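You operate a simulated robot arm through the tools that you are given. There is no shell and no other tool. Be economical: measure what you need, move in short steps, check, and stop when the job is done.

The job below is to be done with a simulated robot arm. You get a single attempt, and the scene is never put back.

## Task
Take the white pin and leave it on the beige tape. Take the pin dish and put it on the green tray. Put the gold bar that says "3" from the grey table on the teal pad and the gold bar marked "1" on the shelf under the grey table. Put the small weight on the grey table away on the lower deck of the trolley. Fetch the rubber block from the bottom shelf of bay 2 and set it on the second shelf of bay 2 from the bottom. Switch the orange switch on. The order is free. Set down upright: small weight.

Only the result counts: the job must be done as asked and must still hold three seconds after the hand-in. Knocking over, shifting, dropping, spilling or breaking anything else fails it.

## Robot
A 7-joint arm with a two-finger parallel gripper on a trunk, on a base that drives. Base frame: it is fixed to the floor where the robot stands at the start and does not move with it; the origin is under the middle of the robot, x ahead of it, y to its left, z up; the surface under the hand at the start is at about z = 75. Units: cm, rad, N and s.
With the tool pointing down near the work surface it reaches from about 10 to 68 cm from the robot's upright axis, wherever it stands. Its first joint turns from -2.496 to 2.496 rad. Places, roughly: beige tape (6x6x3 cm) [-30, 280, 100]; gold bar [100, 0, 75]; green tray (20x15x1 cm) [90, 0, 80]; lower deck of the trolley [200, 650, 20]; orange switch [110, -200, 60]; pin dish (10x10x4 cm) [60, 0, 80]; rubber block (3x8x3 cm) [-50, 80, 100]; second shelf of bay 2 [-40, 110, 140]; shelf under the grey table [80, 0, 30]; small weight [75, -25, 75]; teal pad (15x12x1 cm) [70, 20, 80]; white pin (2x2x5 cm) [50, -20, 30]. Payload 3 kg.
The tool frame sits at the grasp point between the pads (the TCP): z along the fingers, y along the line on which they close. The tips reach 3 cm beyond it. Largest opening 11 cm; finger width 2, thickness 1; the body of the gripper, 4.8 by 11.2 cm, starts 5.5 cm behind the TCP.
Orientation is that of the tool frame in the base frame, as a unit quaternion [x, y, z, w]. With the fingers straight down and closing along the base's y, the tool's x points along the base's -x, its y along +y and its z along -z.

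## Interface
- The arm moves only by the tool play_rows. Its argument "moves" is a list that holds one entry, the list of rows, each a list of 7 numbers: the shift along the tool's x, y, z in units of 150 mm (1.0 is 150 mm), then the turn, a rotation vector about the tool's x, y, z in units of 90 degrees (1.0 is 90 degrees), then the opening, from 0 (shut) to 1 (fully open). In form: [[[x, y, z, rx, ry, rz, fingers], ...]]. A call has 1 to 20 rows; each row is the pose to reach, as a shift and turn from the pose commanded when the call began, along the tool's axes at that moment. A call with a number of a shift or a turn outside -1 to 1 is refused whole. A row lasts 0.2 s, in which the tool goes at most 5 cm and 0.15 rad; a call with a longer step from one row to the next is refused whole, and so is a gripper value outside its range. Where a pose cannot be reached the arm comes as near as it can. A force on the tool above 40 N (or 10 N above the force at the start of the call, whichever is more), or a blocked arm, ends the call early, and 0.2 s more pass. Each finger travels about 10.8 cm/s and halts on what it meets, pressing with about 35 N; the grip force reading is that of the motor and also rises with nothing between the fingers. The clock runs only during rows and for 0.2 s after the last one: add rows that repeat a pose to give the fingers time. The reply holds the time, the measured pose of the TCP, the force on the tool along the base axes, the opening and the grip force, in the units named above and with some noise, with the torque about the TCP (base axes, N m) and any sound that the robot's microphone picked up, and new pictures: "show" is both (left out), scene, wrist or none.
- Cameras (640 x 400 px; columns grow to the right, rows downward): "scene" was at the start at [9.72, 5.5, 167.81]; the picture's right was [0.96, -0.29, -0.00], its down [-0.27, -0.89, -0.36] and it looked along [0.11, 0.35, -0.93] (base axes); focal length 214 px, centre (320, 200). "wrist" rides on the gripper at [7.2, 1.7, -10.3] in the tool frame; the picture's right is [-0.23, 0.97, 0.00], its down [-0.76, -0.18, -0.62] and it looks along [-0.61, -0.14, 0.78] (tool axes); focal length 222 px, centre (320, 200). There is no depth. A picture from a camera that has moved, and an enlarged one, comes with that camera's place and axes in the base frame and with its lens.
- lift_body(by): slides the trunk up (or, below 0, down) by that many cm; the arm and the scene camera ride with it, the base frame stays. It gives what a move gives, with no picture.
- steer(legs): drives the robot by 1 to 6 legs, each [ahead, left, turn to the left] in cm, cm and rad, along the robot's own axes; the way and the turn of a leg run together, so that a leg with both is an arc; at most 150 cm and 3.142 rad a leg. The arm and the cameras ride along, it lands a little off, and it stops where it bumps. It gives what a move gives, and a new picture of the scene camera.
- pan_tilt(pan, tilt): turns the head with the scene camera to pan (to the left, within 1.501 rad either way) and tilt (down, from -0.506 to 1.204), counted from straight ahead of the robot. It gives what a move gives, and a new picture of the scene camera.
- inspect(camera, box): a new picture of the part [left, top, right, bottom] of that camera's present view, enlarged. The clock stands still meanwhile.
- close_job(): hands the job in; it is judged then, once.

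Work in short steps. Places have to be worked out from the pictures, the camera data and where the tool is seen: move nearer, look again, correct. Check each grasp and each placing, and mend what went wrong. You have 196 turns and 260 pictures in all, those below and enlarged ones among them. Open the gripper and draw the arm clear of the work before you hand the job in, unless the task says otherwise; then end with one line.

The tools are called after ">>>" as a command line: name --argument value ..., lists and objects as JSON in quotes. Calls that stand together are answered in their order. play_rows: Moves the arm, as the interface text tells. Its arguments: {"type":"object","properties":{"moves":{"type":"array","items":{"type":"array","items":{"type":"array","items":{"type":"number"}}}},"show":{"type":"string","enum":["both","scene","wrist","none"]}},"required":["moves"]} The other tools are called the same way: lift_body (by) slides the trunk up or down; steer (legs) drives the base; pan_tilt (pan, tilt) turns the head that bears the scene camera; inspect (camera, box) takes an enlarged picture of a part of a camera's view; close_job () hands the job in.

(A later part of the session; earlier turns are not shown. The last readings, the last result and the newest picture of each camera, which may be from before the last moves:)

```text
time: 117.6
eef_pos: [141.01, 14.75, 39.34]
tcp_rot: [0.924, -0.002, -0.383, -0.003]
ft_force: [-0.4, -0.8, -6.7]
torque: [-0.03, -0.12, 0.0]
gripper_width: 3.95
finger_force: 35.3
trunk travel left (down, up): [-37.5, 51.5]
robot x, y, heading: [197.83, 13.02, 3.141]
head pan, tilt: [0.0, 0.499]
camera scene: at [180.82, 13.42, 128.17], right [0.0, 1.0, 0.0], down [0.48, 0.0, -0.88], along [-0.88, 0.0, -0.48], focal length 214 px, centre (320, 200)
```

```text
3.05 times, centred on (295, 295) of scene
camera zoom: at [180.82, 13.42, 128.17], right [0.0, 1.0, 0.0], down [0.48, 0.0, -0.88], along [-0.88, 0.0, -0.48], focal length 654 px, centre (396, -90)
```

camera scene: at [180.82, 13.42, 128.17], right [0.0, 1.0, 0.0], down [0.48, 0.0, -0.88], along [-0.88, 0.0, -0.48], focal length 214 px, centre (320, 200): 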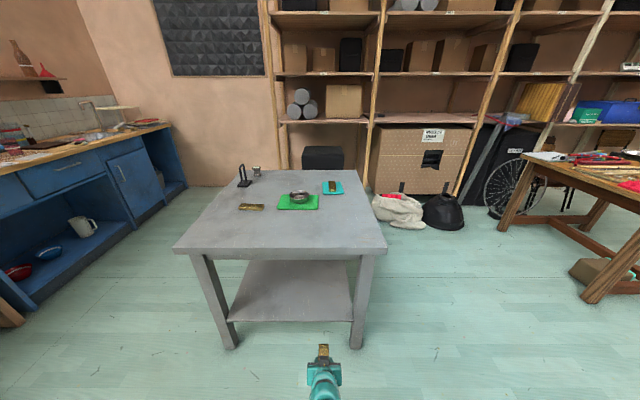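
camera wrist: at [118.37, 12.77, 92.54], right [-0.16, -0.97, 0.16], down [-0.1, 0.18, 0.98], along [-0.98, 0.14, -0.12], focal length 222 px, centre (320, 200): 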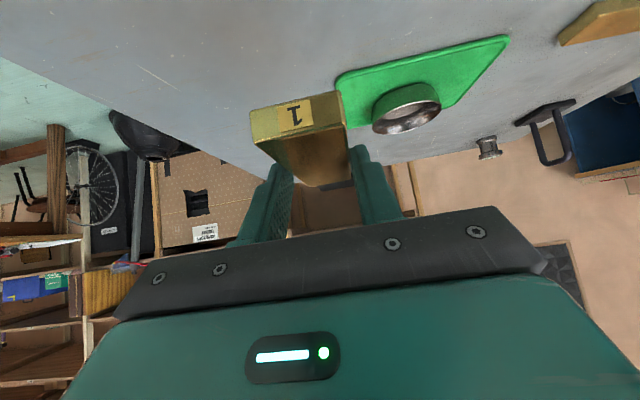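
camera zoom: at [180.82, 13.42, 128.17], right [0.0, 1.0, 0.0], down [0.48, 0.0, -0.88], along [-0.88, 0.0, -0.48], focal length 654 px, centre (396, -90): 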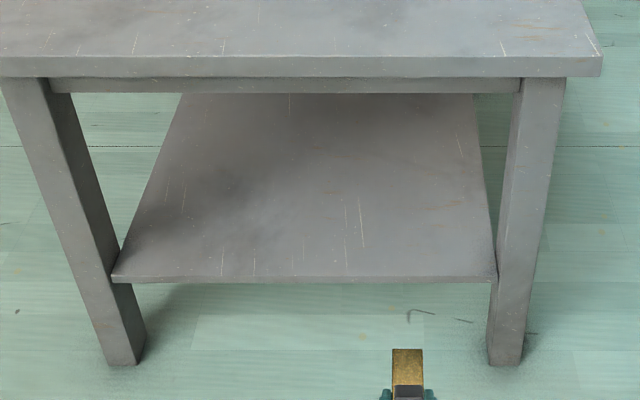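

The wrist view puts the shelf top at z≈24. Lower 7 cm more and drive in 35 cm.

>>> lift_body --by -7

>>> steer --legs '[[22, 0, 0]]'

>>> inspect --camera "wrist" --box '[0, 0, 640, 400]'

```text
time: 118.7
eef_pos: [141.11, 14.69, 32.42]
tcp_rot: [0.924, -0.002, -0.383, -0.003]
ft_force: [-0.2, 0.4, -6.7]
torque: [0.01, -0.09, -0.01]
gripper_width: 3.95
finger_force: 34.6
trunk travel left (down, up): [-30.5, 58.5]
robot x, y, heading: [198.12, 13.25, 3.139]
head pan, tilt: [0.0, 0.499]
```

```text
time: 120.3
eef_pos: [119.24, 14.51, 32.29]
tcp_rot: [0.924, 0.0, -0.383, -0.001]
ft_force: [-0.6, -0.2, -6.1]
torque: [-0.03, -0.11, 0.03]
gripper_width: 3.96
finger_force: 35.1
trunk travel left (down, up): [-30.5, 58.5]
robot x, y, heading: [176.24, 13.41, -3.141]
head pan, tilt: [0.0, 0.499]
camera scene: at [159.1, 13.33, 121.18], right [0.0, 1.0, 0.0], down [0.48, 0.0, -0.88], along [-0.88, 0.0, -0.48], focal length 214 px, centre (320, 200)
```

scene: 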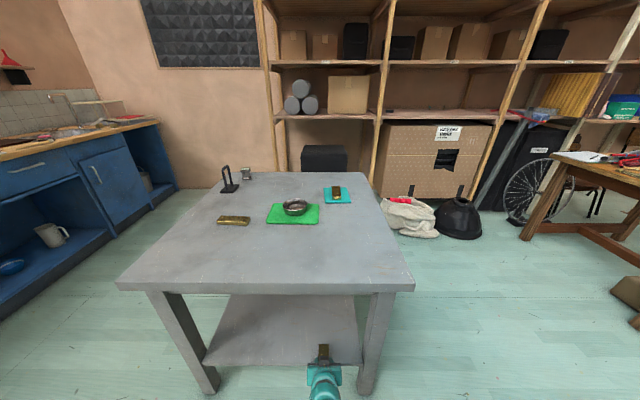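

```text
1.00 times, centred on (320, 200) of wrist (not enlarged: the box is as wide or as high as the picture)
camera zoom: at [131.79, 12.8, 34.53], right [-0.16, -0.97, 0.16], down [-0.1, 0.18, 0.98], along [-0.98, 0.14, -0.12], focal length 222 px, centre (320, 200)
```

zoom: 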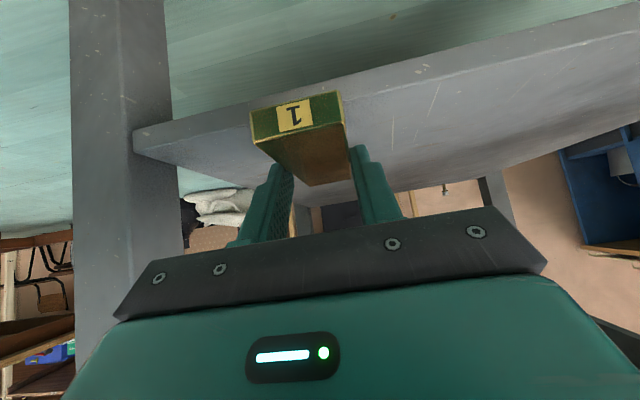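

Clear above the shelf edge. Drive in 14 cm more, then lower gently.

>>> steer --legs '[[14, 0, 0]]'

>>> lift_body --by -3

>>> inspect --camera "wrist" --box '[0, 0, 640, 400]'

```text
time: 121.7
eef_pos: [104.92, 14.37, 32.36]
tcp_rot: [0.924, -0.001, -0.383, -0.002]
ft_force: [0.2, -0.8, -6.0]
torque: [0.0, -0.13, 0.0]
gripper_width: 3.98
finger_force: 34.9
trunk travel left (down, up): [-30.5, 58.5]
robot x, y, heading: [162.05, 13.35, -3.138]
head pan, tilt: [0.0, 0.499]
camera scene: at [144.85, 13.27, 121.18], right [0.0, 1.0, 0.0], down [0.48, 0.0, -0.88], along [-0.88, 0.0, -0.48], focal length 214 px, centre (320, 200)
```

scene: 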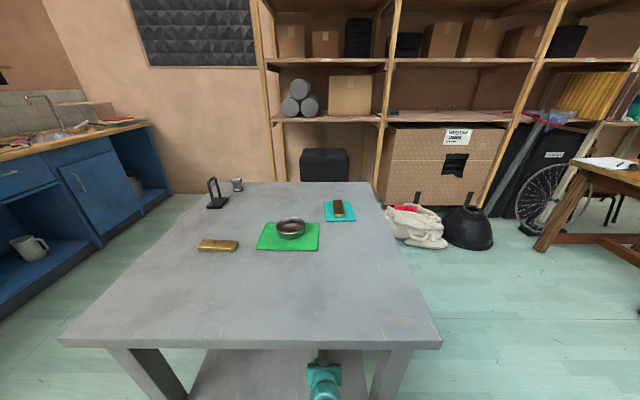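

```text
time: 122.4
eef_pos: [105.09, 14.42, 29.33]
tcp_rot: [0.924, -0.002, -0.382, -0.002]
ft_force: [0.3, -0.8, -5.8]
torque: [-0.03, -0.11, -0.01]
gripper_width: 3.96
finger_force: 35.2
trunk travel left (down, up): [-27.5, 61.5]
robot x, y, heading: [161.79, 13.13, -3.139]
head pan, tilt: [0.0, 0.499]
```

```text
1.00 times, centred on (320, 200) of wrist (not enlarged: the box is as wide or as high as the picture)
camera zoom: at [117.54, 12.73, 31.51], right [-0.16, -0.97, 0.16], down [-0.1, 0.18, 0.98], along [-0.98, 0.14, -0.12], focal length 222 px, centre (320, 200)
```

zoom: 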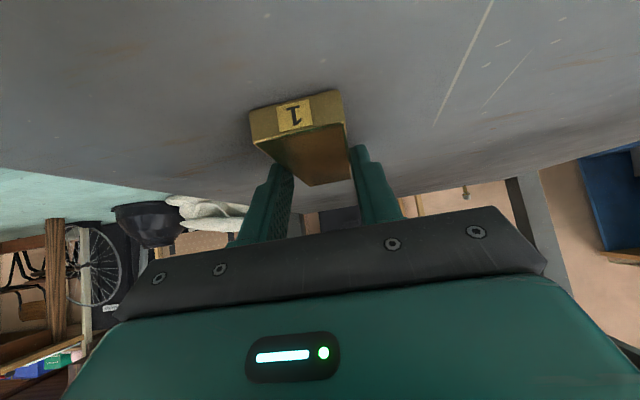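

Still free. Lower by 1 cm, then 0.5 cm steps.

>>> lift_body --by -1

>>> lift_body --by -0.5

```text
time: 123.0
eef_pos: [104.81, 14.37, 28.83]
tcp_rot: [0.922, -0.001, -0.388, -0.001]
ft_force: [-8.6, -0.9, 27.5]
torque: [-0.47, 0.73, -0.11]
gripper_width: 4.01
finger_force: 35.1
trunk travel left (down, up): [-26.5, 62.5]
robot x, y, heading: [162.2, 12.59, -3.135]
head pan, tilt: [0.0, 0.499]
```

```text
time: 123.3
eef_pos: [104.57, 14.25, 28.75]
tcp_rot: [0.921, -0.001, -0.389, -0.001]
ft_force: [-3.7, 0.4, 6.8]
torque: [0.04, -0.15, 0.01]
gripper_width: 3.97
finger_force: 35.4
trunk travel left (down, up): [-26.5, 62.5]
robot x, y, heading: [161.87, 13.08, -3.14]
head pan, tilt: [0.0, 0.499]
stopped: the force on the tool passed its limit at 45 N (the readings are from after the stop); the commanded pose is now the measured one
```

Bar is on the shelf (contact at 28.8, so shelf top z≈25.5). Open, lift slightly, back away.

>>> play_rows --moves '[[[0, 0, 0, 0, 0, 0, 0.4], [0, 0, 0, 0, 0, 0, 0.5], [0, 0, 0, 0, 0, 0, 0.6], [0, 0, 0, 0, 0, 0, 0.6]]]' --show "none"

>>> lift_body --by 4

>>> steer --legs '[[-30, 0, 0]]'

>>> inspect --camera "wrist" --box '[0, 0, 640, 400]'

```text
time: 124.3
eef_pos: [104.75, 14.28, 28.88]
tcp_rot: [0.922, -0.001, -0.387, -0.001]
ft_force: [4.6, -13.2, 18.9]
torque: [0.07, 0.12, 0.2]
gripper_width: 6.04
finger_force: 0.0
trunk travel left (down, up): [-26.5, 62.5]
robot x, y, heading: [161.98, 13.17, -3.14]
head pan, tilt: [0.0, 0.499]
```

```text
time: 125.1
eef_pos: [104.88, 14.34, 32.6]
tcp_rot: [0.922, -0.001, -0.386, -0.001]
ft_force: [0.2, -0.2, 0.2]
torque: [-0.02, 0.01, 0.03]
gripper_width: 6.58
finger_force: 0.1
trunk travel left (down, up): [-30.5, 58.5]
robot x, y, heading: [161.78, 13.42, -3.139]
head pan, tilt: [0.0, 0.499]
```

```text
time: 127.2
eef_pos: [135.3, 14.49, 32.67]
tcp_rot: [0.922, -0.001, -0.387, -0.001]
ft_force: [0.0, -0.5, 0.2]
torque: [0.01, 0.0, 0.03]
gripper_width: 6.59
finger_force: 0.1
trunk travel left (down, up): [-30.5, 58.5]
robot x, y, heading: [192.16, 13.71, -3.134]
head pan, tilt: [0.0, 0.499]
camera scene: at [175.28, 13.38, 121.13], right [0.0, 1.0, 0.0], down [0.48, 0.0, -0.88], along [-0.88, 0.0, -0.48], focal length 214 px, centre (320, 200)
```

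scene: 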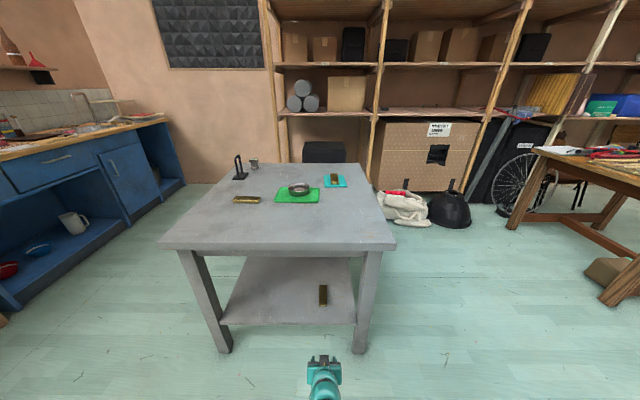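

```text
1.00 times, centred on (320, 200) of wrist (not enlarged: the box is as wide or as high as the picture)
camera zoom: at [147.71, 12.81, 34.72], right [-0.16, -0.97, 0.16], down [-0.09, 0.18, 0.98], along [-0.98, 0.14, -0.12], focal length 222 px, centre (320, 200)
```

zoom: 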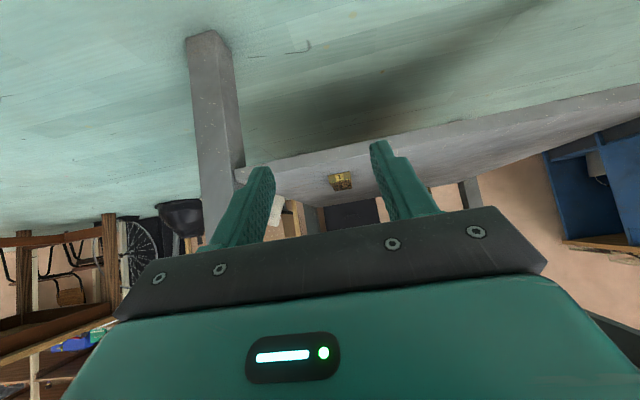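

Bar "1" rests on the shelf. Now to the orange switch: drive to (112,-80) facing −y, raising the trunk.

>>> lift_body --by 40

>>> steer --legs '[[0, 95, 0], [80, 0, 0], [0, 0, 1.57]]'

>>> pan_tilt --pan 0.0 --tilt 0.5

```text
time: 131.0
eef_pos: [135.25, 14.46, 72.68]
tcp_rot: [0.922, -0.002, -0.387, -0.002]
ft_force: [0.6, -0.7, 0.3]
torque: [0.02, 0.0, -0.02]
gripper_width: 6.57
finger_force: 0.1
trunk travel left (down, up): [-70.5, 18.5]
robot x, y, heading: [192.2, 13.24, -3.14]
head pan, tilt: [0.0, 0.499]
```

```text
time: 143.8
eef_pos: [112.82, -140.11, 72.75]
tcp_rot: [0.646, 0.658, -0.271, 0.276]
ft_force: [-0.3, 0.1, -0.1]
torque: [-0.02, 0.0, -0.03]
gripper_width: 6.59
finger_force: 0.1
trunk travel left (down, up): [-70.5, 18.5]
robot x, y, heading: [112.43, -83.3, -1.541]
head pan, tilt: [0.0, 0.499]
camera scene: at [113.19, -100.02, 161.14], right [-1.0, -0.03, 0.0], down [-0.01, 0.48, -0.88], along [0.02, -0.88, -0.48], focal length 214 px, centre (320, 200)
```

scene: 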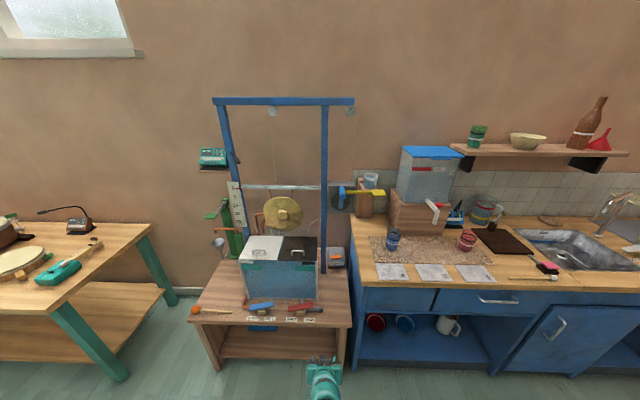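

```text
time: 144.4
eef_pos: [112.82, -140.22, 72.72]
tcp_rot: [0.645, 0.659, -0.271, 0.276]
ft_force: [0.7, -0.1, -0.2]
torque: [-0.02, -0.02, -0.01]
gripper_width: 6.57
finger_force: 0.1
trunk travel left (down, up): [-70.5, 18.5]
robot x, y, heading: [112.72, -82.94, -1.541]
head pan, tilt: [0.0, 0.499]
camera scene: at [113.19, -100.01, 161.14], right [-1.0, -0.03, 0.0], down [-0.01, 0.48, -0.88], along [0.02, -0.88, -0.48], focal length 214 px, centre (320, 200)
```

scene: 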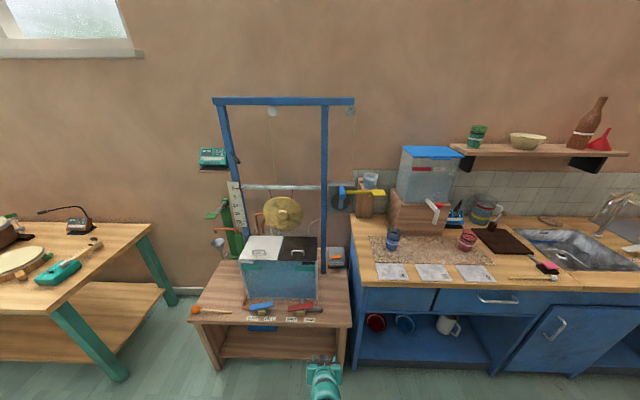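

Levers stand in front of the tank. Zoom in.

>>> inspect --camera "scene" --box '[180, 230, 360, 340]'

>>> inspect --camera "scene" --box '[235, 290, 331, 330]'

```text
3.56 times, centred on (270, 285) of scene
camera zoom: at [113.19, -100.01, 161.14], right [-1.0, -0.03, 0.0], down [-0.01, 0.48, -0.88], along [0.02, -0.88, -0.48], focal length 763 px, centre (498, -102)
```

zoom: 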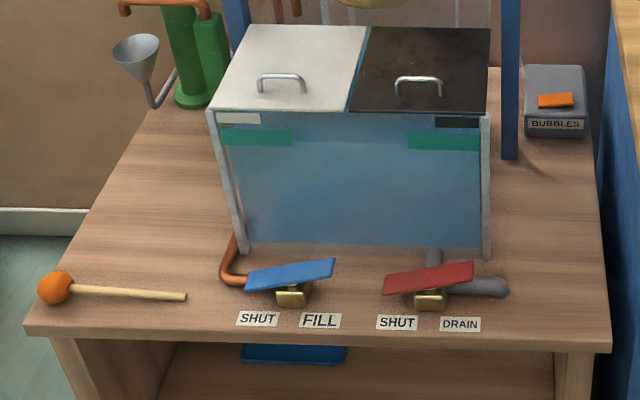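

```text
6.67 times, centred on (283, 310) of scene
camera zoom: at [113.19, -100.01, 161.14], right [-1.0, -0.03, 0.0], down [-0.01, 0.48, -0.88], along [0.02, -0.88, -0.48], focal length 1430 px, centre (567, -533)
```

zoom: 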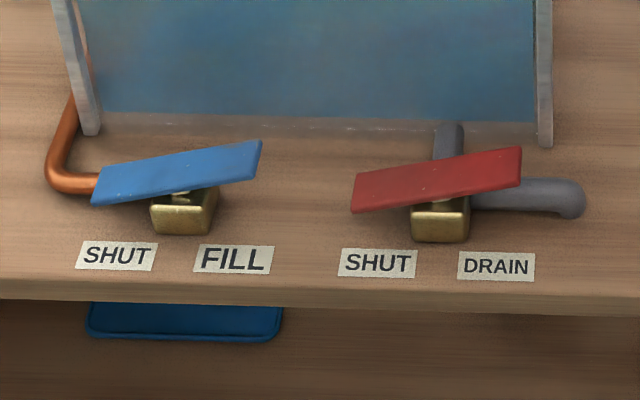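

The orange rocker is on the grey "BUBBLES" box behind right. Zoom on it.

>>> inspect --camera "scene" --box '[320, 240, 352, 272]'

>>> inspect --camera "wrist" --box '[0, 0, 640, 400]'

```text
12.50 times, centred on (336, 256) of scene
camera zoom: at [113.19, -100.01, 161.14], right [-1.0, -0.03, 0.0], down [-0.01, 0.48, -0.88], along [0.02, -0.88, -0.48], focal length 2681 px, centre (120, -500)
```

zoom: 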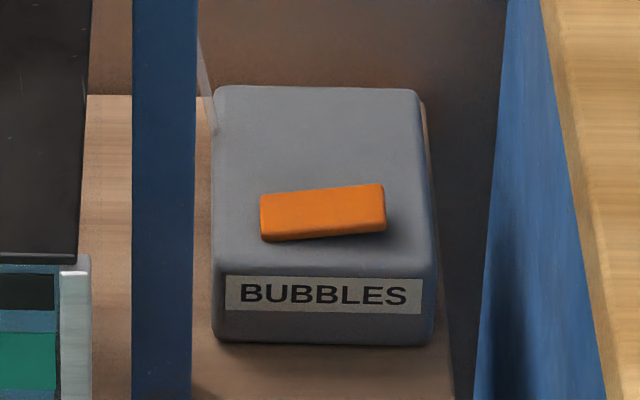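

```text
1.00 times, centred on (320, 200) of wrist (not enlarged: the box is as wide or as high as the picture)
camera zoom: at [114.33, -127.65, 74.73], right [0.98, -0.14, 0.16], down [-0.18, -0.09, 0.98], along [-0.12, -0.99, -0.12], focal length 222 px, centre (320, 200)
```

zoom: 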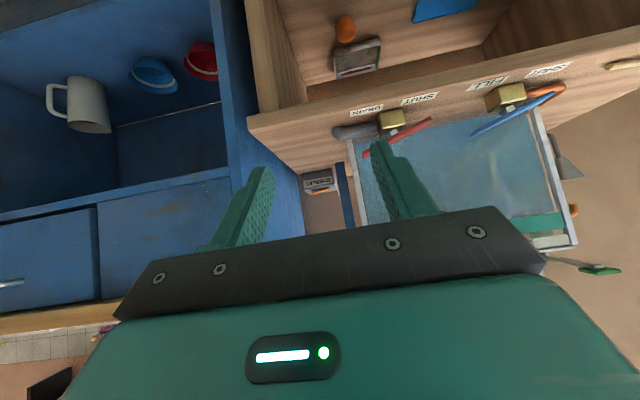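

Rocker at ≈(105,-204,62.5): its −x end is raised. Check what's above it: the yellow/blue thing by the post.

>>> inspect --camera "scene" --box '[300, 170, 420, 250]'

>>> inspect --camera "wrist" --box '[280, 0, 460, 240]'

```text
5.00 times, centred on (360, 210) of scene
camera zoom: at [113.19, -100.01, 161.14], right [-1.0, -0.03, 0.0], down [-0.01, 0.48, -0.88], along [0.02, -0.88, -0.48], focal length 1072 px, centre (120, 150)
```

zoom: 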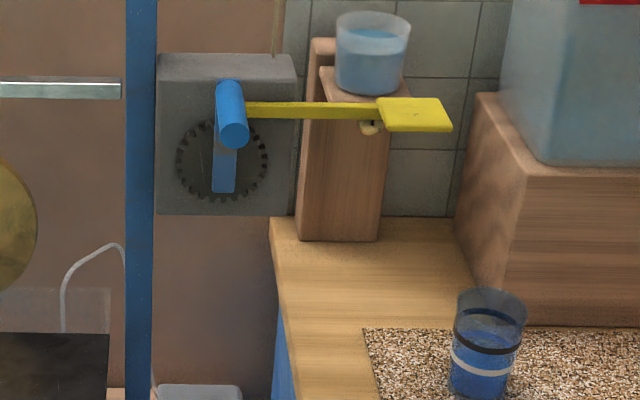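

```text
1.67 times, centred on (370, 120) of wrist
camera zoom: at [114.33, -127.65, 74.73], right [0.98, -0.14, 0.16], down [-0.18, -0.09, 0.98], along [-0.12, -0.99, -0.12], focal length 370 px, centre (237, 333)
```

zoom: 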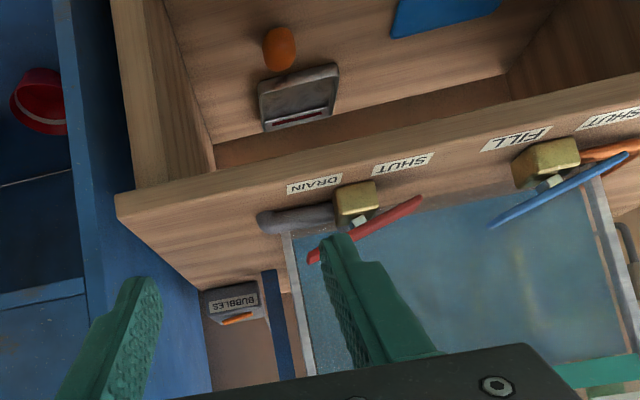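

The lane between cabinet (x≈97.3) and post (x≈111.7) is about 14 cm. I'll press the raised −x end with closed fingers at TCP x≈103.6, slanted as now. Close fingers, align, and advance part of the way.

>>> play_rows --moves '[[[0, 0, 0, 0, 0, 0, 0.3], [0, 0, 0, 0, 0, 0, 0], [0, 0, 0, 0, 0, 0, 0]]]' --show "none"

>>> steer --legs '[[0, 0, -0.03], [0, -7.5, 0], [28, 0, 0]]'

>>> inspect --camera "wrist" --box '[0, 0, 640, 400]'

```text
time: 145.2
eef_pos: [112.75, -140.22, 72.62]
tcp_rot: [0.646, 0.659, -0.271, 0.275]
ft_force: [-0.3, -0.6, -0.1]
torque: [0.0, 0.0, 0.03]
gripper_width: 0.0
finger_force: 35.1
trunk travel left (down, up): [-70.5, 18.5]
robot x, y, heading: [112.42, -83.19, -1.542]
head pan, tilt: [0.0, 0.499]
```

```text
time: 148.1
eef_pos: [103.67, -168.06, 72.58]
tcp_rot: [0.655, 0.649, -0.275, 0.272]
ft_force: [0.9, 0.5, 0.0]
torque: [0.03, -0.04, -0.01]
gripper_width: 0.01
finger_force: 35.1
trunk travel left (down, up): [-70.5, 18.5]
robot x, y, heading: [104.96, -110.86, -1.572]
head pan, tilt: [0.0, 0.499]
camera scene: at [105.19, -127.9, 161.12], right [-1.0, 0.0, 0.0], down [0.0, 0.48, -0.88], along [0.0, -0.88, -0.48], focal length 214 px, centre (320, 200)
```

scene: 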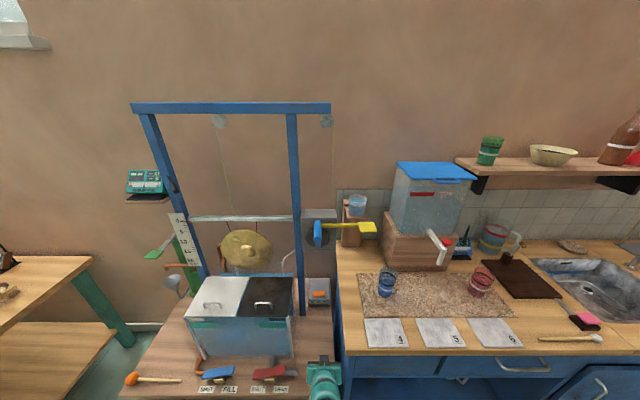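

```text
1.00 times, centred on (320, 200) of wrist (not enlarged: the box is as wide or as high as the picture)
camera zoom: at [105.51, -155.48, 74.7], right [0.97, -0.17, 0.16], down [-0.18, -0.09, 0.98], along [-0.15, -0.98, -0.12], focal length 222 px, centre (320, 200)
```

zoom: 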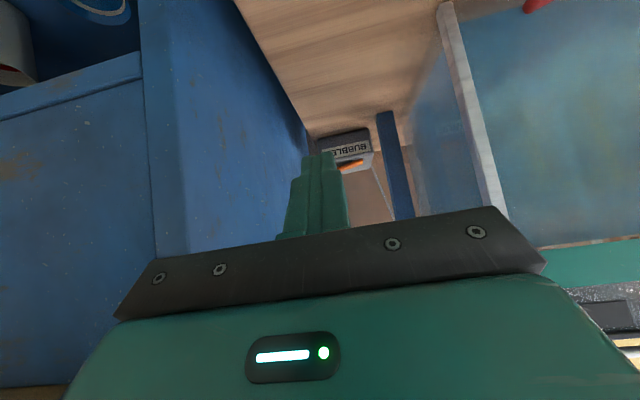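

Zoom both views for a refined fix.

>>> inspect --camera "scene" --box '[280, 270, 360, 320]'

>>> inspect --camera "wrist" --box '[290, 110, 410, 185]'

```text
8.00 times, centred on (320, 295) of scene
camera zoom: at [105.19, -127.9, 161.12], right [-1.0, 0.0, 0.0], down [0.0, 0.48, -0.88], along [0.0, -0.88, -0.48], focal length 1716 px, centre (320, -560)
```

zoom: 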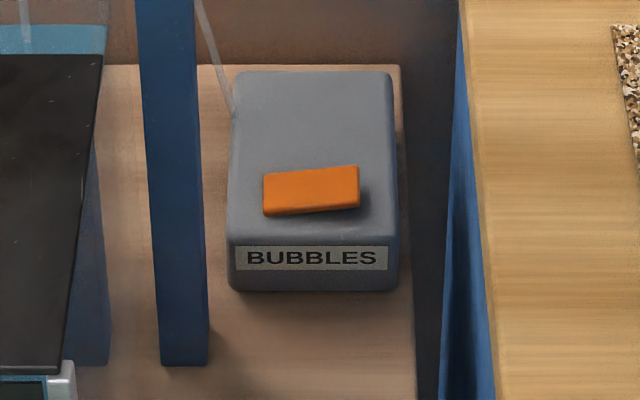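

```text
5.33 times, centred on (350, 148) of wrist
camera zoom: at [105.51, -155.48, 74.7], right [0.97, -0.17, 0.16], down [-0.18, -0.09, 0.98], along [-0.15, -0.98, -0.12], focal length 1185 px, centre (160, 480)
```

zoom: 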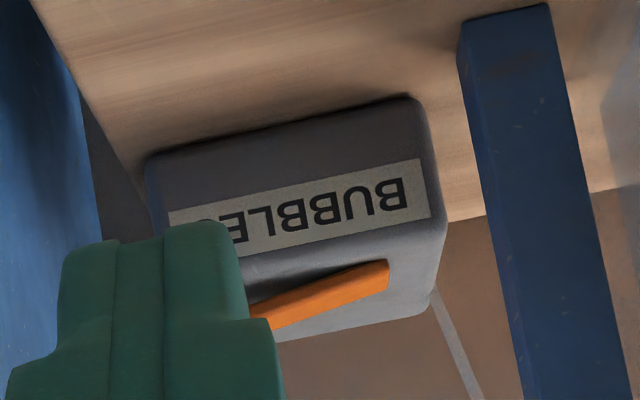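

Rocker spans x 102.7–108.9, y≈-204.2. Drive forward 22 cm and nudge the hand +0.5 cm in x.

>>> steer --legs '[[22, 0.5, 0]]'

>>> inspect --camera "scene" --box '[240, 250, 400, 350]'

```text
time: 149.8
eef_pos: [104.38, -190.03, 72.7]
tcp_rot: [0.654, 0.65, -0.275, 0.272]
ft_force: [-0.8, 0.5, -0.9]
torque: [0.02, -0.01, 0.01]
gripper_width: 0.01
finger_force: 35.2
trunk travel left (down, up): [-70.5, 18.5]
robot x, y, heading: [106.06, -132.81, -1.57]
head pan, tilt: [0.0, 0.499]
camera scene: at [105.75, -149.92, 161.12], right [-1.0, 0.0, 0.0], down [0.0, 0.48, -0.88], along [0.0, -0.88, -0.48], focal length 214 px, centre (320, 200)
```

scene: 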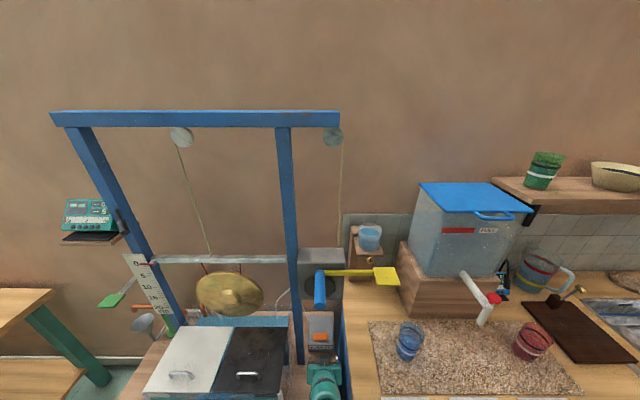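

```text
4.00 times, centred on (320, 300) of scene
camera zoom: at [105.75, -149.92, 161.12], right [-1.0, 0.0, 0.0], down [0.0, 0.48, -0.88], along [0.0, -0.88, -0.48], focal length 858 px, centre (320, -200)
```

zoom: 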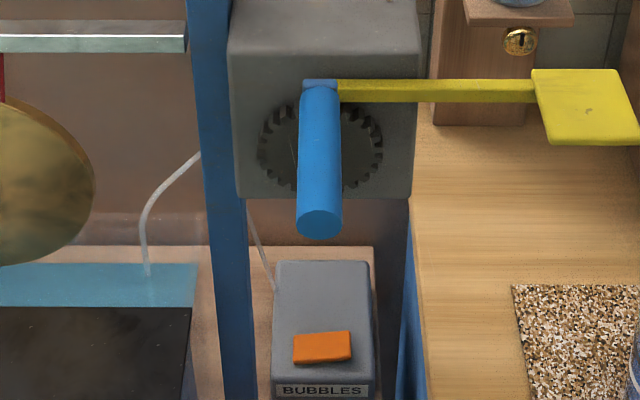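

Advance the tool to just above the rocker's raised end (TCP ≈(104.1,-202.8,68.5)).

>>> play_rows --moves '[[[-0.1, -0.005, 0.2, 0, 0, 0, 0], [-0.2, -0.01, 0.4, 0, 0, 0, 0], [-0.3, -0.015, 0.6, 0, 0, 0, 0], [-0.405, -0.02, 0.8, 0, 0, 0, 0], [-0.405, -0.02, 0.8, 0, 0, 0, 0]]]' --show "wrist"

>>> inspect --camera "wrist" --box '[240, 90, 400, 190]'

```text
time: 151.0
eef_pos: [105.16, -202.29, 69.01]
tcp_rot: [0.651, 0.652, -0.277, 0.272]
ft_force: [-0.8, -1.1, -0.4]
torque: [-0.01, -0.01, -0.02]
gripper_width: 0.02
finger_force: 34.8
trunk travel left (down, up): [-70.5, 18.5]
robot x, y, heading: [105.71, -132.68, -1.568]
head pan, tilt: [0.0, 0.499]
camera wrist: at [106.95, -189.72, 70.98], right [0.97, -0.16, 0.16], down [-0.17, -0.09, 0.98], along [-0.14, -0.98, -0.11], focal length 222 px, centre (320, 200)
```

wrist: 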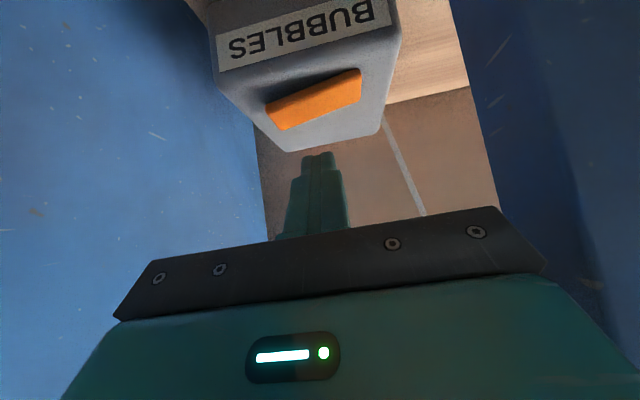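

```text
4.00 times, centred on (320, 140) of wrist
camera zoom: at [106.95, -189.72, 70.98], right [0.97, -0.16, 0.16], down [-0.17, -0.09, 0.98], along [-0.14, -0.98, -0.11], focal length 888 px, centre (320, 440)
```

zoom: 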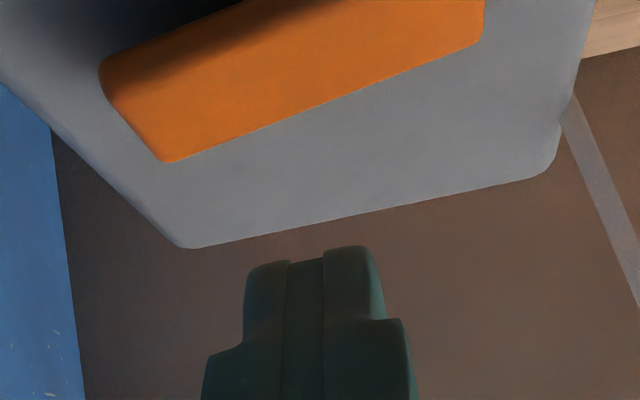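

Shift −x 1.1 cm and press down in small steps to TCP z≈65.

>>> play_rows --moves '[[[-0.024, -0.073, 0.024, 0, 0, 0, 0], [0.02, -0.073, 0.07, 0, 0, 0, 0], [0.07, -0.073, 0.115, 0, 0, 0, 0], [0.1, -0.073, 0.145, 0, 0, 0, 0], [0.13, -0.073, 0.175, 0, 0, 0, 0], [0.16, -0.073, 0.205, 0, 0, 0, 0]]]' --show "wrist"

```text
time: 152.4
eef_pos: [106.69, -202.58, 66.25]
tcp_rot: [0.642, 0.657, -0.279, 0.279]
ft_force: [-64.8, 16.8, 27.4]
torque: [-0.12, -5.65, 3.11]
gripper_width: 0.0
finger_force: 34.8
trunk travel left (down, up): [-70.5, 18.5]
robot x, y, heading: [107.04, -132.11, -1.539]
head pan, tilt: [0.0, 0.499]
stopped in row 6: the force on the tool passed its limit at 57 N (the readings are from after the stop); the commanded pose is now the measured one
camera wrist: at [108.21, -189.95, 68.06], right [0.98, -0.14, 0.16], down [-0.17, -0.08, 0.98], along [-0.12, -0.99, -0.1], focal length 222 px, centre (320, 200)
```

wrist: 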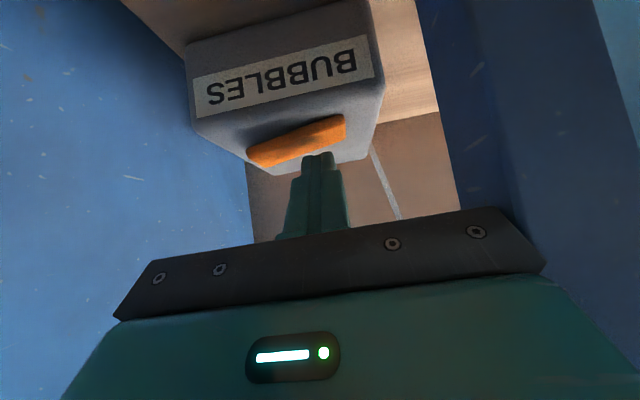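

A side force: something besides the rocker is touching. Look at the scene at once.

>>> pan_tilt --pan 0.0 --tilt 1.0

```text
time: 153.3
eef_pos: [106.68, -202.56, 66.05]
tcp_rot: [0.641, 0.659, -0.279, 0.279]
ft_force: [-74.4, 8.5, 29.1]
torque: [0.35, -6.34, 3.07]
gripper_width: 0.01
finger_force: 35.2
trunk travel left (down, up): [-70.5, 18.5]
robot x, y, heading: [106.87, -132.97, -1.533]
head pan, tilt: [0.0, 1.0]
camera scene: at [108.84, -145.45, 157.24], right [-1.0, -0.03, 0.01], down [-0.03, 0.83, -0.55], along [0.01, -0.55, -0.83], focal length 214 px, centre (320, 200)
```

scene: 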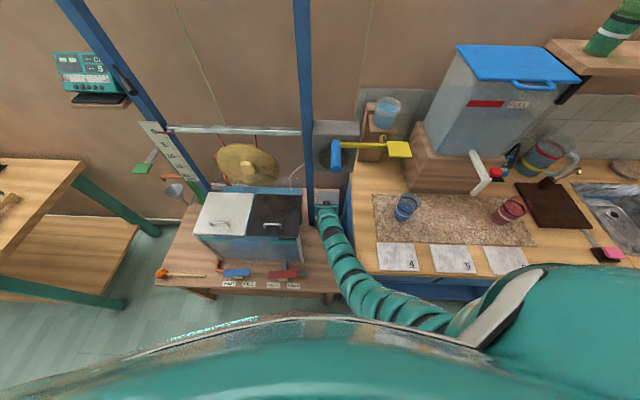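

The arm comes from the right shoulder and bears on the counter's corner. Retract the tool up and back.

>>> play_rows --moves '[[[0.0, 0, -0.08, 0, 0, 0, 0], [0.08, 0, -0.2, 0, 0, 0, 0], [0.2, 0, -0.35, 0, 0, 0, 0], [0.35, 0, -0.52, 0, 0, 0, 0], [0.47, 0, -0.66, 0, 0, 0, 0]]]' --show "both"

```text
time: 154.5
eef_pos: [105.88, -191.16, 66.97]
tcp_rot: [0.644, 0.659, -0.273, 0.277]
ft_force: [-0.7, -0.5, 0.7]
torque: [0.0, 0.05, -0.06]
gripper_width: 0.0
finger_force: 34.9
trunk travel left (down, up): [-70.5, 18.5]
robot x, y, heading: [106.71, -132.76, -1.536]
head pan, tilt: [0.0, 1.0]
camera scene: at [107.42, -147.38, 157.0], right [-1.0, -0.03, 0.0], down [-0.03, 0.84, -0.54], along [0.02, -0.54, -0.84], focal length 214 px, centre (320, 200)
camera wrist: at [107.29, -178.67, 69.03], right [0.98, -0.14, 0.16], down [-0.17, -0.09, 0.98], along [-0.12, -0.99, -0.11], focal length 222 px, centre (320, 200)
```

scene: 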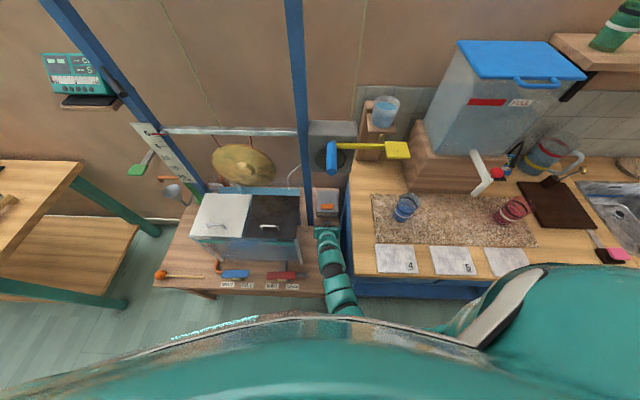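
wrist: 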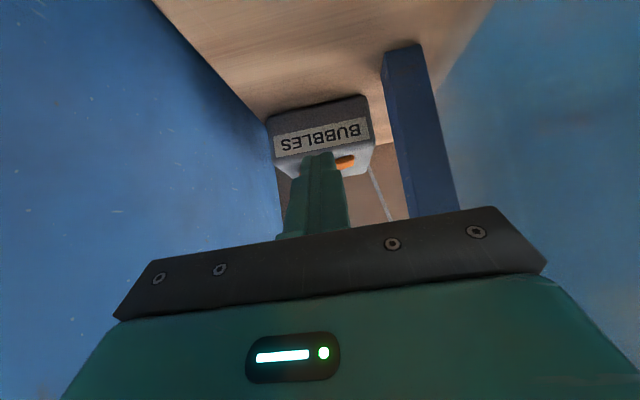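

Free again, nothing seems displaced. Back out, raise, and re-approach with the robot ~17 cm further left so the elbow stays off the counter.

>>> steer --legs '[[-36, 0, 0], [0, 0, -0.035], [0, 17, 0]]'

>>> lift_body --by 6

>>> inspect --camera "scene" --box '[0, 0, 640, 400]'

```text
time: 158.3
eef_pos: [120.35, -155.09, 67.17]
tcp_rot: [0.654, 0.649, -0.276, 0.273]
ft_force: [0.0, -0.5, 0.4]
torque: [-0.02, 0.0, 0.0]
gripper_width: 0.0
finger_force: 34.9
trunk travel left (down, up): [-70.5, 18.5]
robot x, y, heading: [123.07, -96.48, -1.558]
head pan, tilt: [0.0, 1.0]
camera scene: at [123.12, -111.19, 157.03], right [-1.0, -0.01, 0.0], down [0.0, 0.84, -0.54], along [0.0, -0.54, -0.84], focal length 214 px, centre (320, 200)
```

scene: 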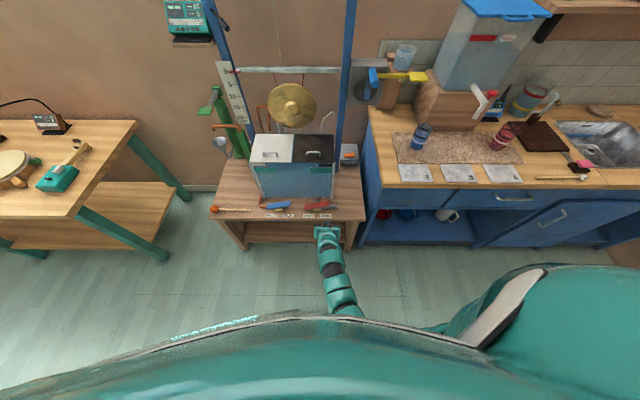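

```text
time: 159.3
eef_pos: [120.01, -155.03, 73.0]
tcp_rot: [0.653, 0.65, -0.276, 0.273]
ft_force: [-0.9, -0.3, -0.7]
torque: [0.02, -0.01, 0.01]
gripper_width: 0.0
finger_force: 35.1
trunk travel left (down, up): [-76.5, 12.5]
robot x, y, heading: [122.83, -96.46, -1.569]
head pan, tilt: [0.0, 1.0]
```

```text
1.00 times, centred on (320, 200) of scene (not enlarged: the box is as wide or as high as the picture)
camera zoom: at [122.96, -111.21, 163.03], right [-1.0, 0.0, 0.0], down [0.0, 0.84, -0.54], along [0.0, -0.54, -0.84], focal length 214 px, centre (320, 200)
```

zoom: 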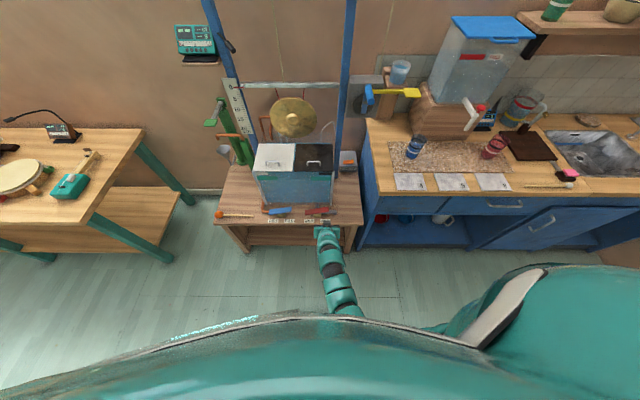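

Move the hand 15 cm toward −x and tilt 18° flatter.

>>> play_rows --moves '[[[0, -0.25, 0, 0, -0.05, 0, 0], [0, -0.5, 0, 0, -0.1, 0, 0], [0, -0.75, 0, 0, -0.15, 0, 0], [0, -1, 0, 0, -0.2, 0, 0], [0, -1, 0, 0, -0.2, 0, 0]]]' --show "both"

```text
time: 160.5
eef_pos: [105.26, -154.93, 73.15]
tcp_rot: [0.602, 0.599, -0.375, 0.372]
ft_force: [-0.1, -0.3, 0.2]
torque: [-0.01, -0.01, 0.0]
gripper_width: 0.0
finger_force: 34.7
trunk travel left (down, up): [-76.5, 12.5]
robot x, y, heading: [123.0, -96.19, -1.562]
head pan, tilt: [0.0, 1.0]
camera scene: at [123.01, -111.19, 163.03], right [-1.0, -0.01, 0.0], down [0.0, 0.84, -0.54], along [0.0, -0.54, -0.84], focal length 214 px, centre (320, 200)
camera wrist: at [107.09, -142.38, 71.25], right [0.97, -0.11, 0.2], down [-0.17, 0.22, 0.96], along [-0.15, -0.97, 0.2], focal length 222 px, centre (320, 200)
```

scene: 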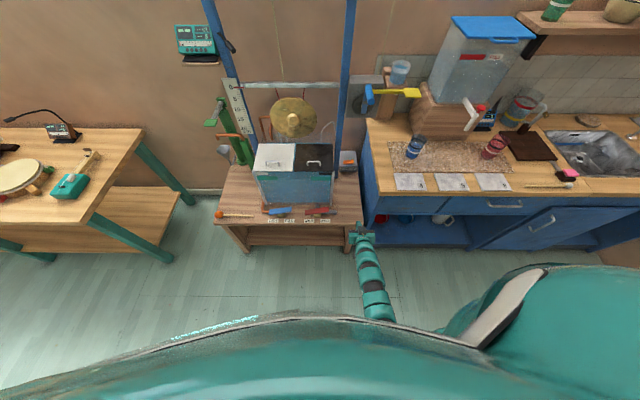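
wrist: 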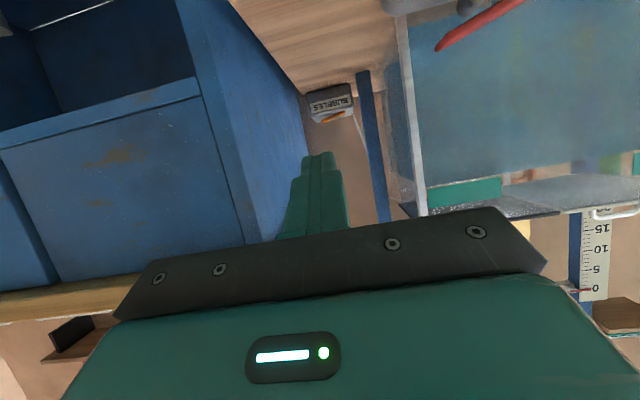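

The forearm now runs straight down the lane. Drive forward 36 cm.

>>> steer --legs '[[36, 0.8, 0]]'

>>> inspect --camera "wrist" --box '[0, 0, 640, 400]'

```text
time: 162.8
eef_pos: [106.53, -190.58, 73.22]
tcp_rot: [0.601, 0.6, -0.374, 0.372]
ft_force: [0.0, -0.6, -0.1]
torque: [0.03, 0.0, 0.01]
gripper_width: 0.0
finger_force: 35.2
trunk travel left (down, up): [-76.5, 12.5]
robot x, y, heading: [124.06, -131.8, -1.562]
head pan, tilt: [0.0, 1.0]
camera scene: at [124.08, -146.8, 163.02], right [-1.0, -0.01, 0.0], down [-0.01, 0.84, -0.54], along [0.0, -0.54, -0.84], focal length 214 px, centre (320, 200)
```

scene: 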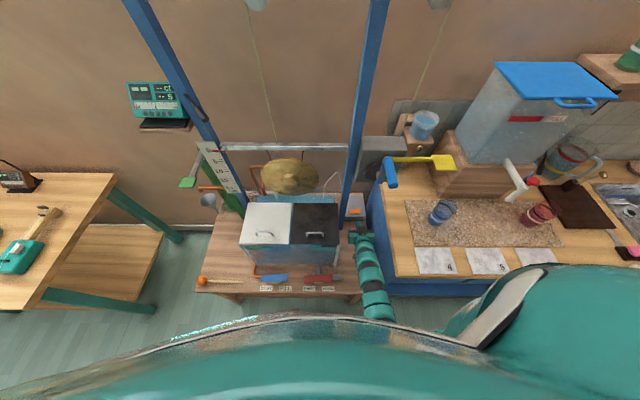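

```text
1.00 times, centred on (320, 200) of wrist (not enlarged: the box is as wide or as high as the picture)
camera zoom: at [108.31, -177.97, 71.21], right [0.97, -0.1, 0.2], down [-0.17, 0.22, 0.96], along [-0.15, -0.97, 0.2], focal length 222 px, centre (320, 200)
```

zoom: 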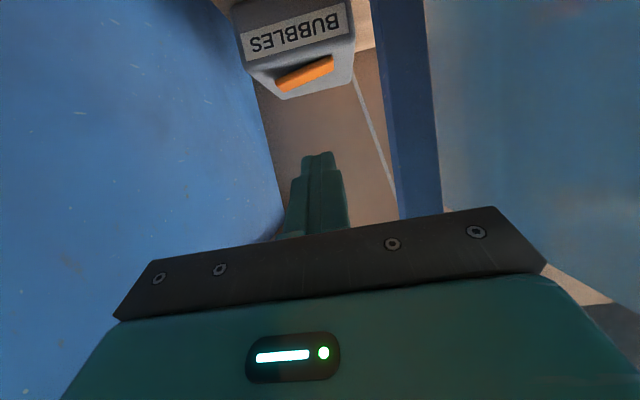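

Shift to x≈104.1, then go in to just above the rocker.

>>> play_rows --moves '[[[0, -0.16, 0, 0, 0, 0, 0], [-0.02, -0.16, 0.25, 0, 0, 0, 0], [-0.04, -0.16, 0.5, 0, 0, 0, 0], [-0.086, -0.16, 0.75, 0, 0, 0, 0], [-0.086, -0.16, 0.805, 0, 0, 0, 0], [-0.086, -0.16, 0.805, 0, 0, 0, 0]]]' --show "both"

```text
time: 164.2
eef_pos: [104.04, -201.82, 69.05]
tcp_rot: [0.601, 0.599, -0.375, 0.372]
ft_force: [-0.2, 1.2, -0.2]
torque: [0.02, 0.0, 0.0]
gripper_width: 0.02
finger_force: 35.0
trunk travel left (down, up): [-76.5, 12.5]
robot x, y, heading: [123.81, -131.97, -1.565]
head pan, tilt: [0.0, 1.0]
camera scene: at [124.08, -146.73, 163.02], right [-1.0, -0.01, 0.0], down [-0.01, 0.84, -0.54], along [0.0, -0.54, -0.84], focal length 214 px, centre (320, 200)
camera wrist: at [105.79, -189.34, 67.12], right [0.97, -0.1, 0.2], down [-0.17, 0.22, 0.96], along [-0.15, -0.97, 0.2], focal length 222 px, centre (320, 200)
```

scene: 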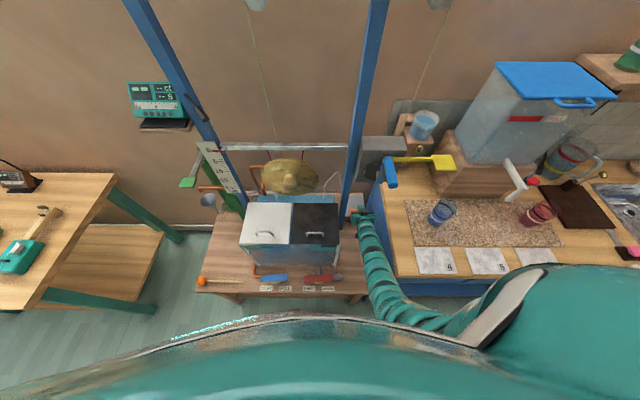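
wrist: 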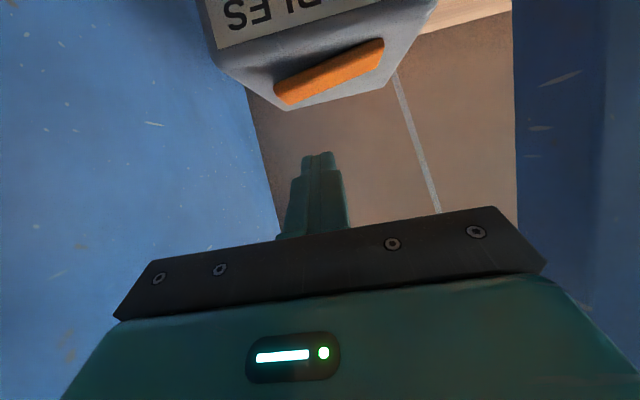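

Positioned as planned, no contact. Press straight down in small steps.

>>> play_rows --moves '[[[0.09, 0, 0.044, 0, 0, 0, 0], [0.15, 0, 0.074, 0, 0, 0, 0], [0.19, 0, 0.094, 0, 0, 0, 0], [0.22, 0, 0.108, 0, 0, 0, 0], [0.25, 0, 0.123, 0, 0, 0, 0], [0.28, 0, 0.138, 0, 0, 0, 0]]]' --show "wrist"

```text
time: 165.6
eef_pos: [103.92, -202.06, 65.14]
tcp_rot: [0.599, 0.597, -0.379, 0.376]
ft_force: [0.3, 14.4, 20.6]
torque: [-0.19, -0.15, 0.14]
gripper_width: 0.0
finger_force: 34.8
trunk travel left (down, up): [-76.5, 12.5]
robot x, y, heading: [123.84, -132.3, -1.563]
head pan, tilt: [0.0, 1.0]
stopped in row 6: the force on the tool passed its limit at 46 N (the readings are from after the stop); the commanded pose is now the measured one
camera wrist: at [105.75, -189.56, 62.96], right [0.97, -0.1, 0.2], down [-0.17, 0.24, 0.96], along [-0.15, -0.97, 0.21], focal length 222 px, centre (320, 200)
```

wrist: 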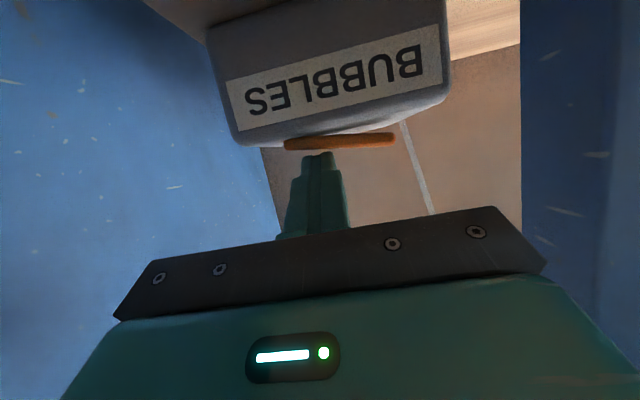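

The rocker now leans the other way. Rise and check.

>>> play_rows --moves '[[[-0.1, 0, -0.05, 0, 0, 0, 0], [-0.2, 0, -0.1, 0, 0, 0, 0], [-0.4, 0, -0.2, 0, 0, 0, 0], [-0.45, 0, -0.25, 0, 0, 0, 0]]]' --show "wrist"

>>> inspect --camera "scene" --box '[330, 190, 380, 225]'

>>> inspect --camera "wrist" --box '[220, 20, 440, 140]'

```text
time: 166.6
eef_pos: [104.02, -201.65, 72.57]
tcp_rot: [0.6, 0.598, -0.377, 0.375]
ft_force: [-0.6, 1.2, 0.2]
torque: [-0.01, -0.01, 0.03]
gripper_width: 0.03
finger_force: 35.4
trunk travel left (down, up): [-76.5, 12.5]
robot x, y, heading: [124.19, -131.73, -1.567]
head pan, tilt: [0.0, 1.0]
camera wrist: at [105.78, -189.12, 70.5], right [0.97, -0.1, 0.2], down [-0.17, 0.23, 0.96], along [-0.15, -0.97, 0.21], focal length 222 px, centre (320, 200)
```

wrist: 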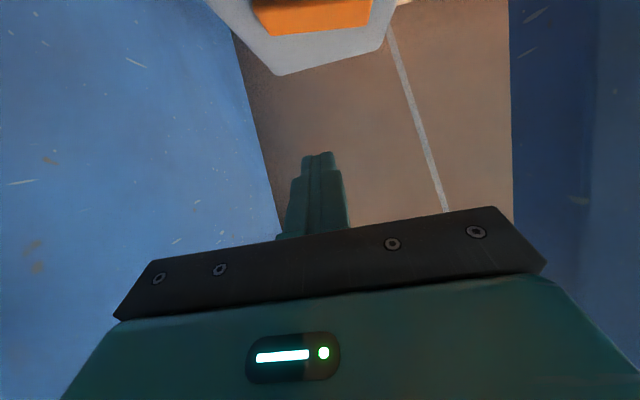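

```text
11.43 times, centred on (355, 208) of scene
camera zoom: at [124.06, -146.73, 163.02], right [-1.0, -0.01, 0.0], down [-0.01, 0.84, -0.54], along [0.0, -0.54, -0.84], focal length 2451 px, centre (-80, 114)
```

zoom: 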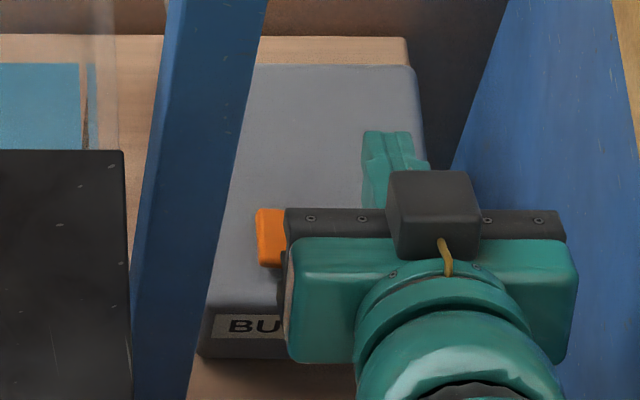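

```text
2.91 times, centred on (330, 80) of wrist
camera zoom: at [105.78, -189.12, 70.5], right [0.97, -0.1, 0.2], down [-0.17, 0.23, 0.96], along [-0.15, -0.97, 0.21], focal length 646 px, centre (291, 549)
```

zoom: 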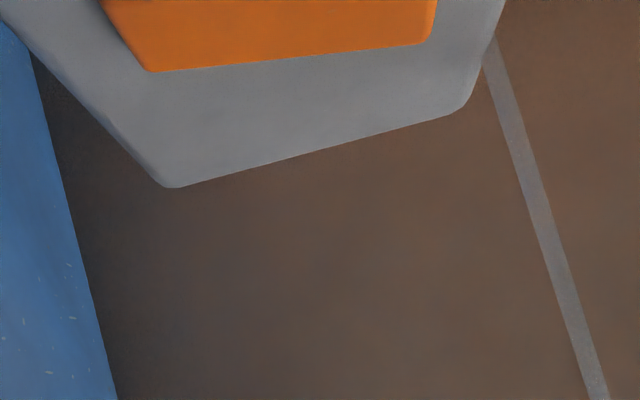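

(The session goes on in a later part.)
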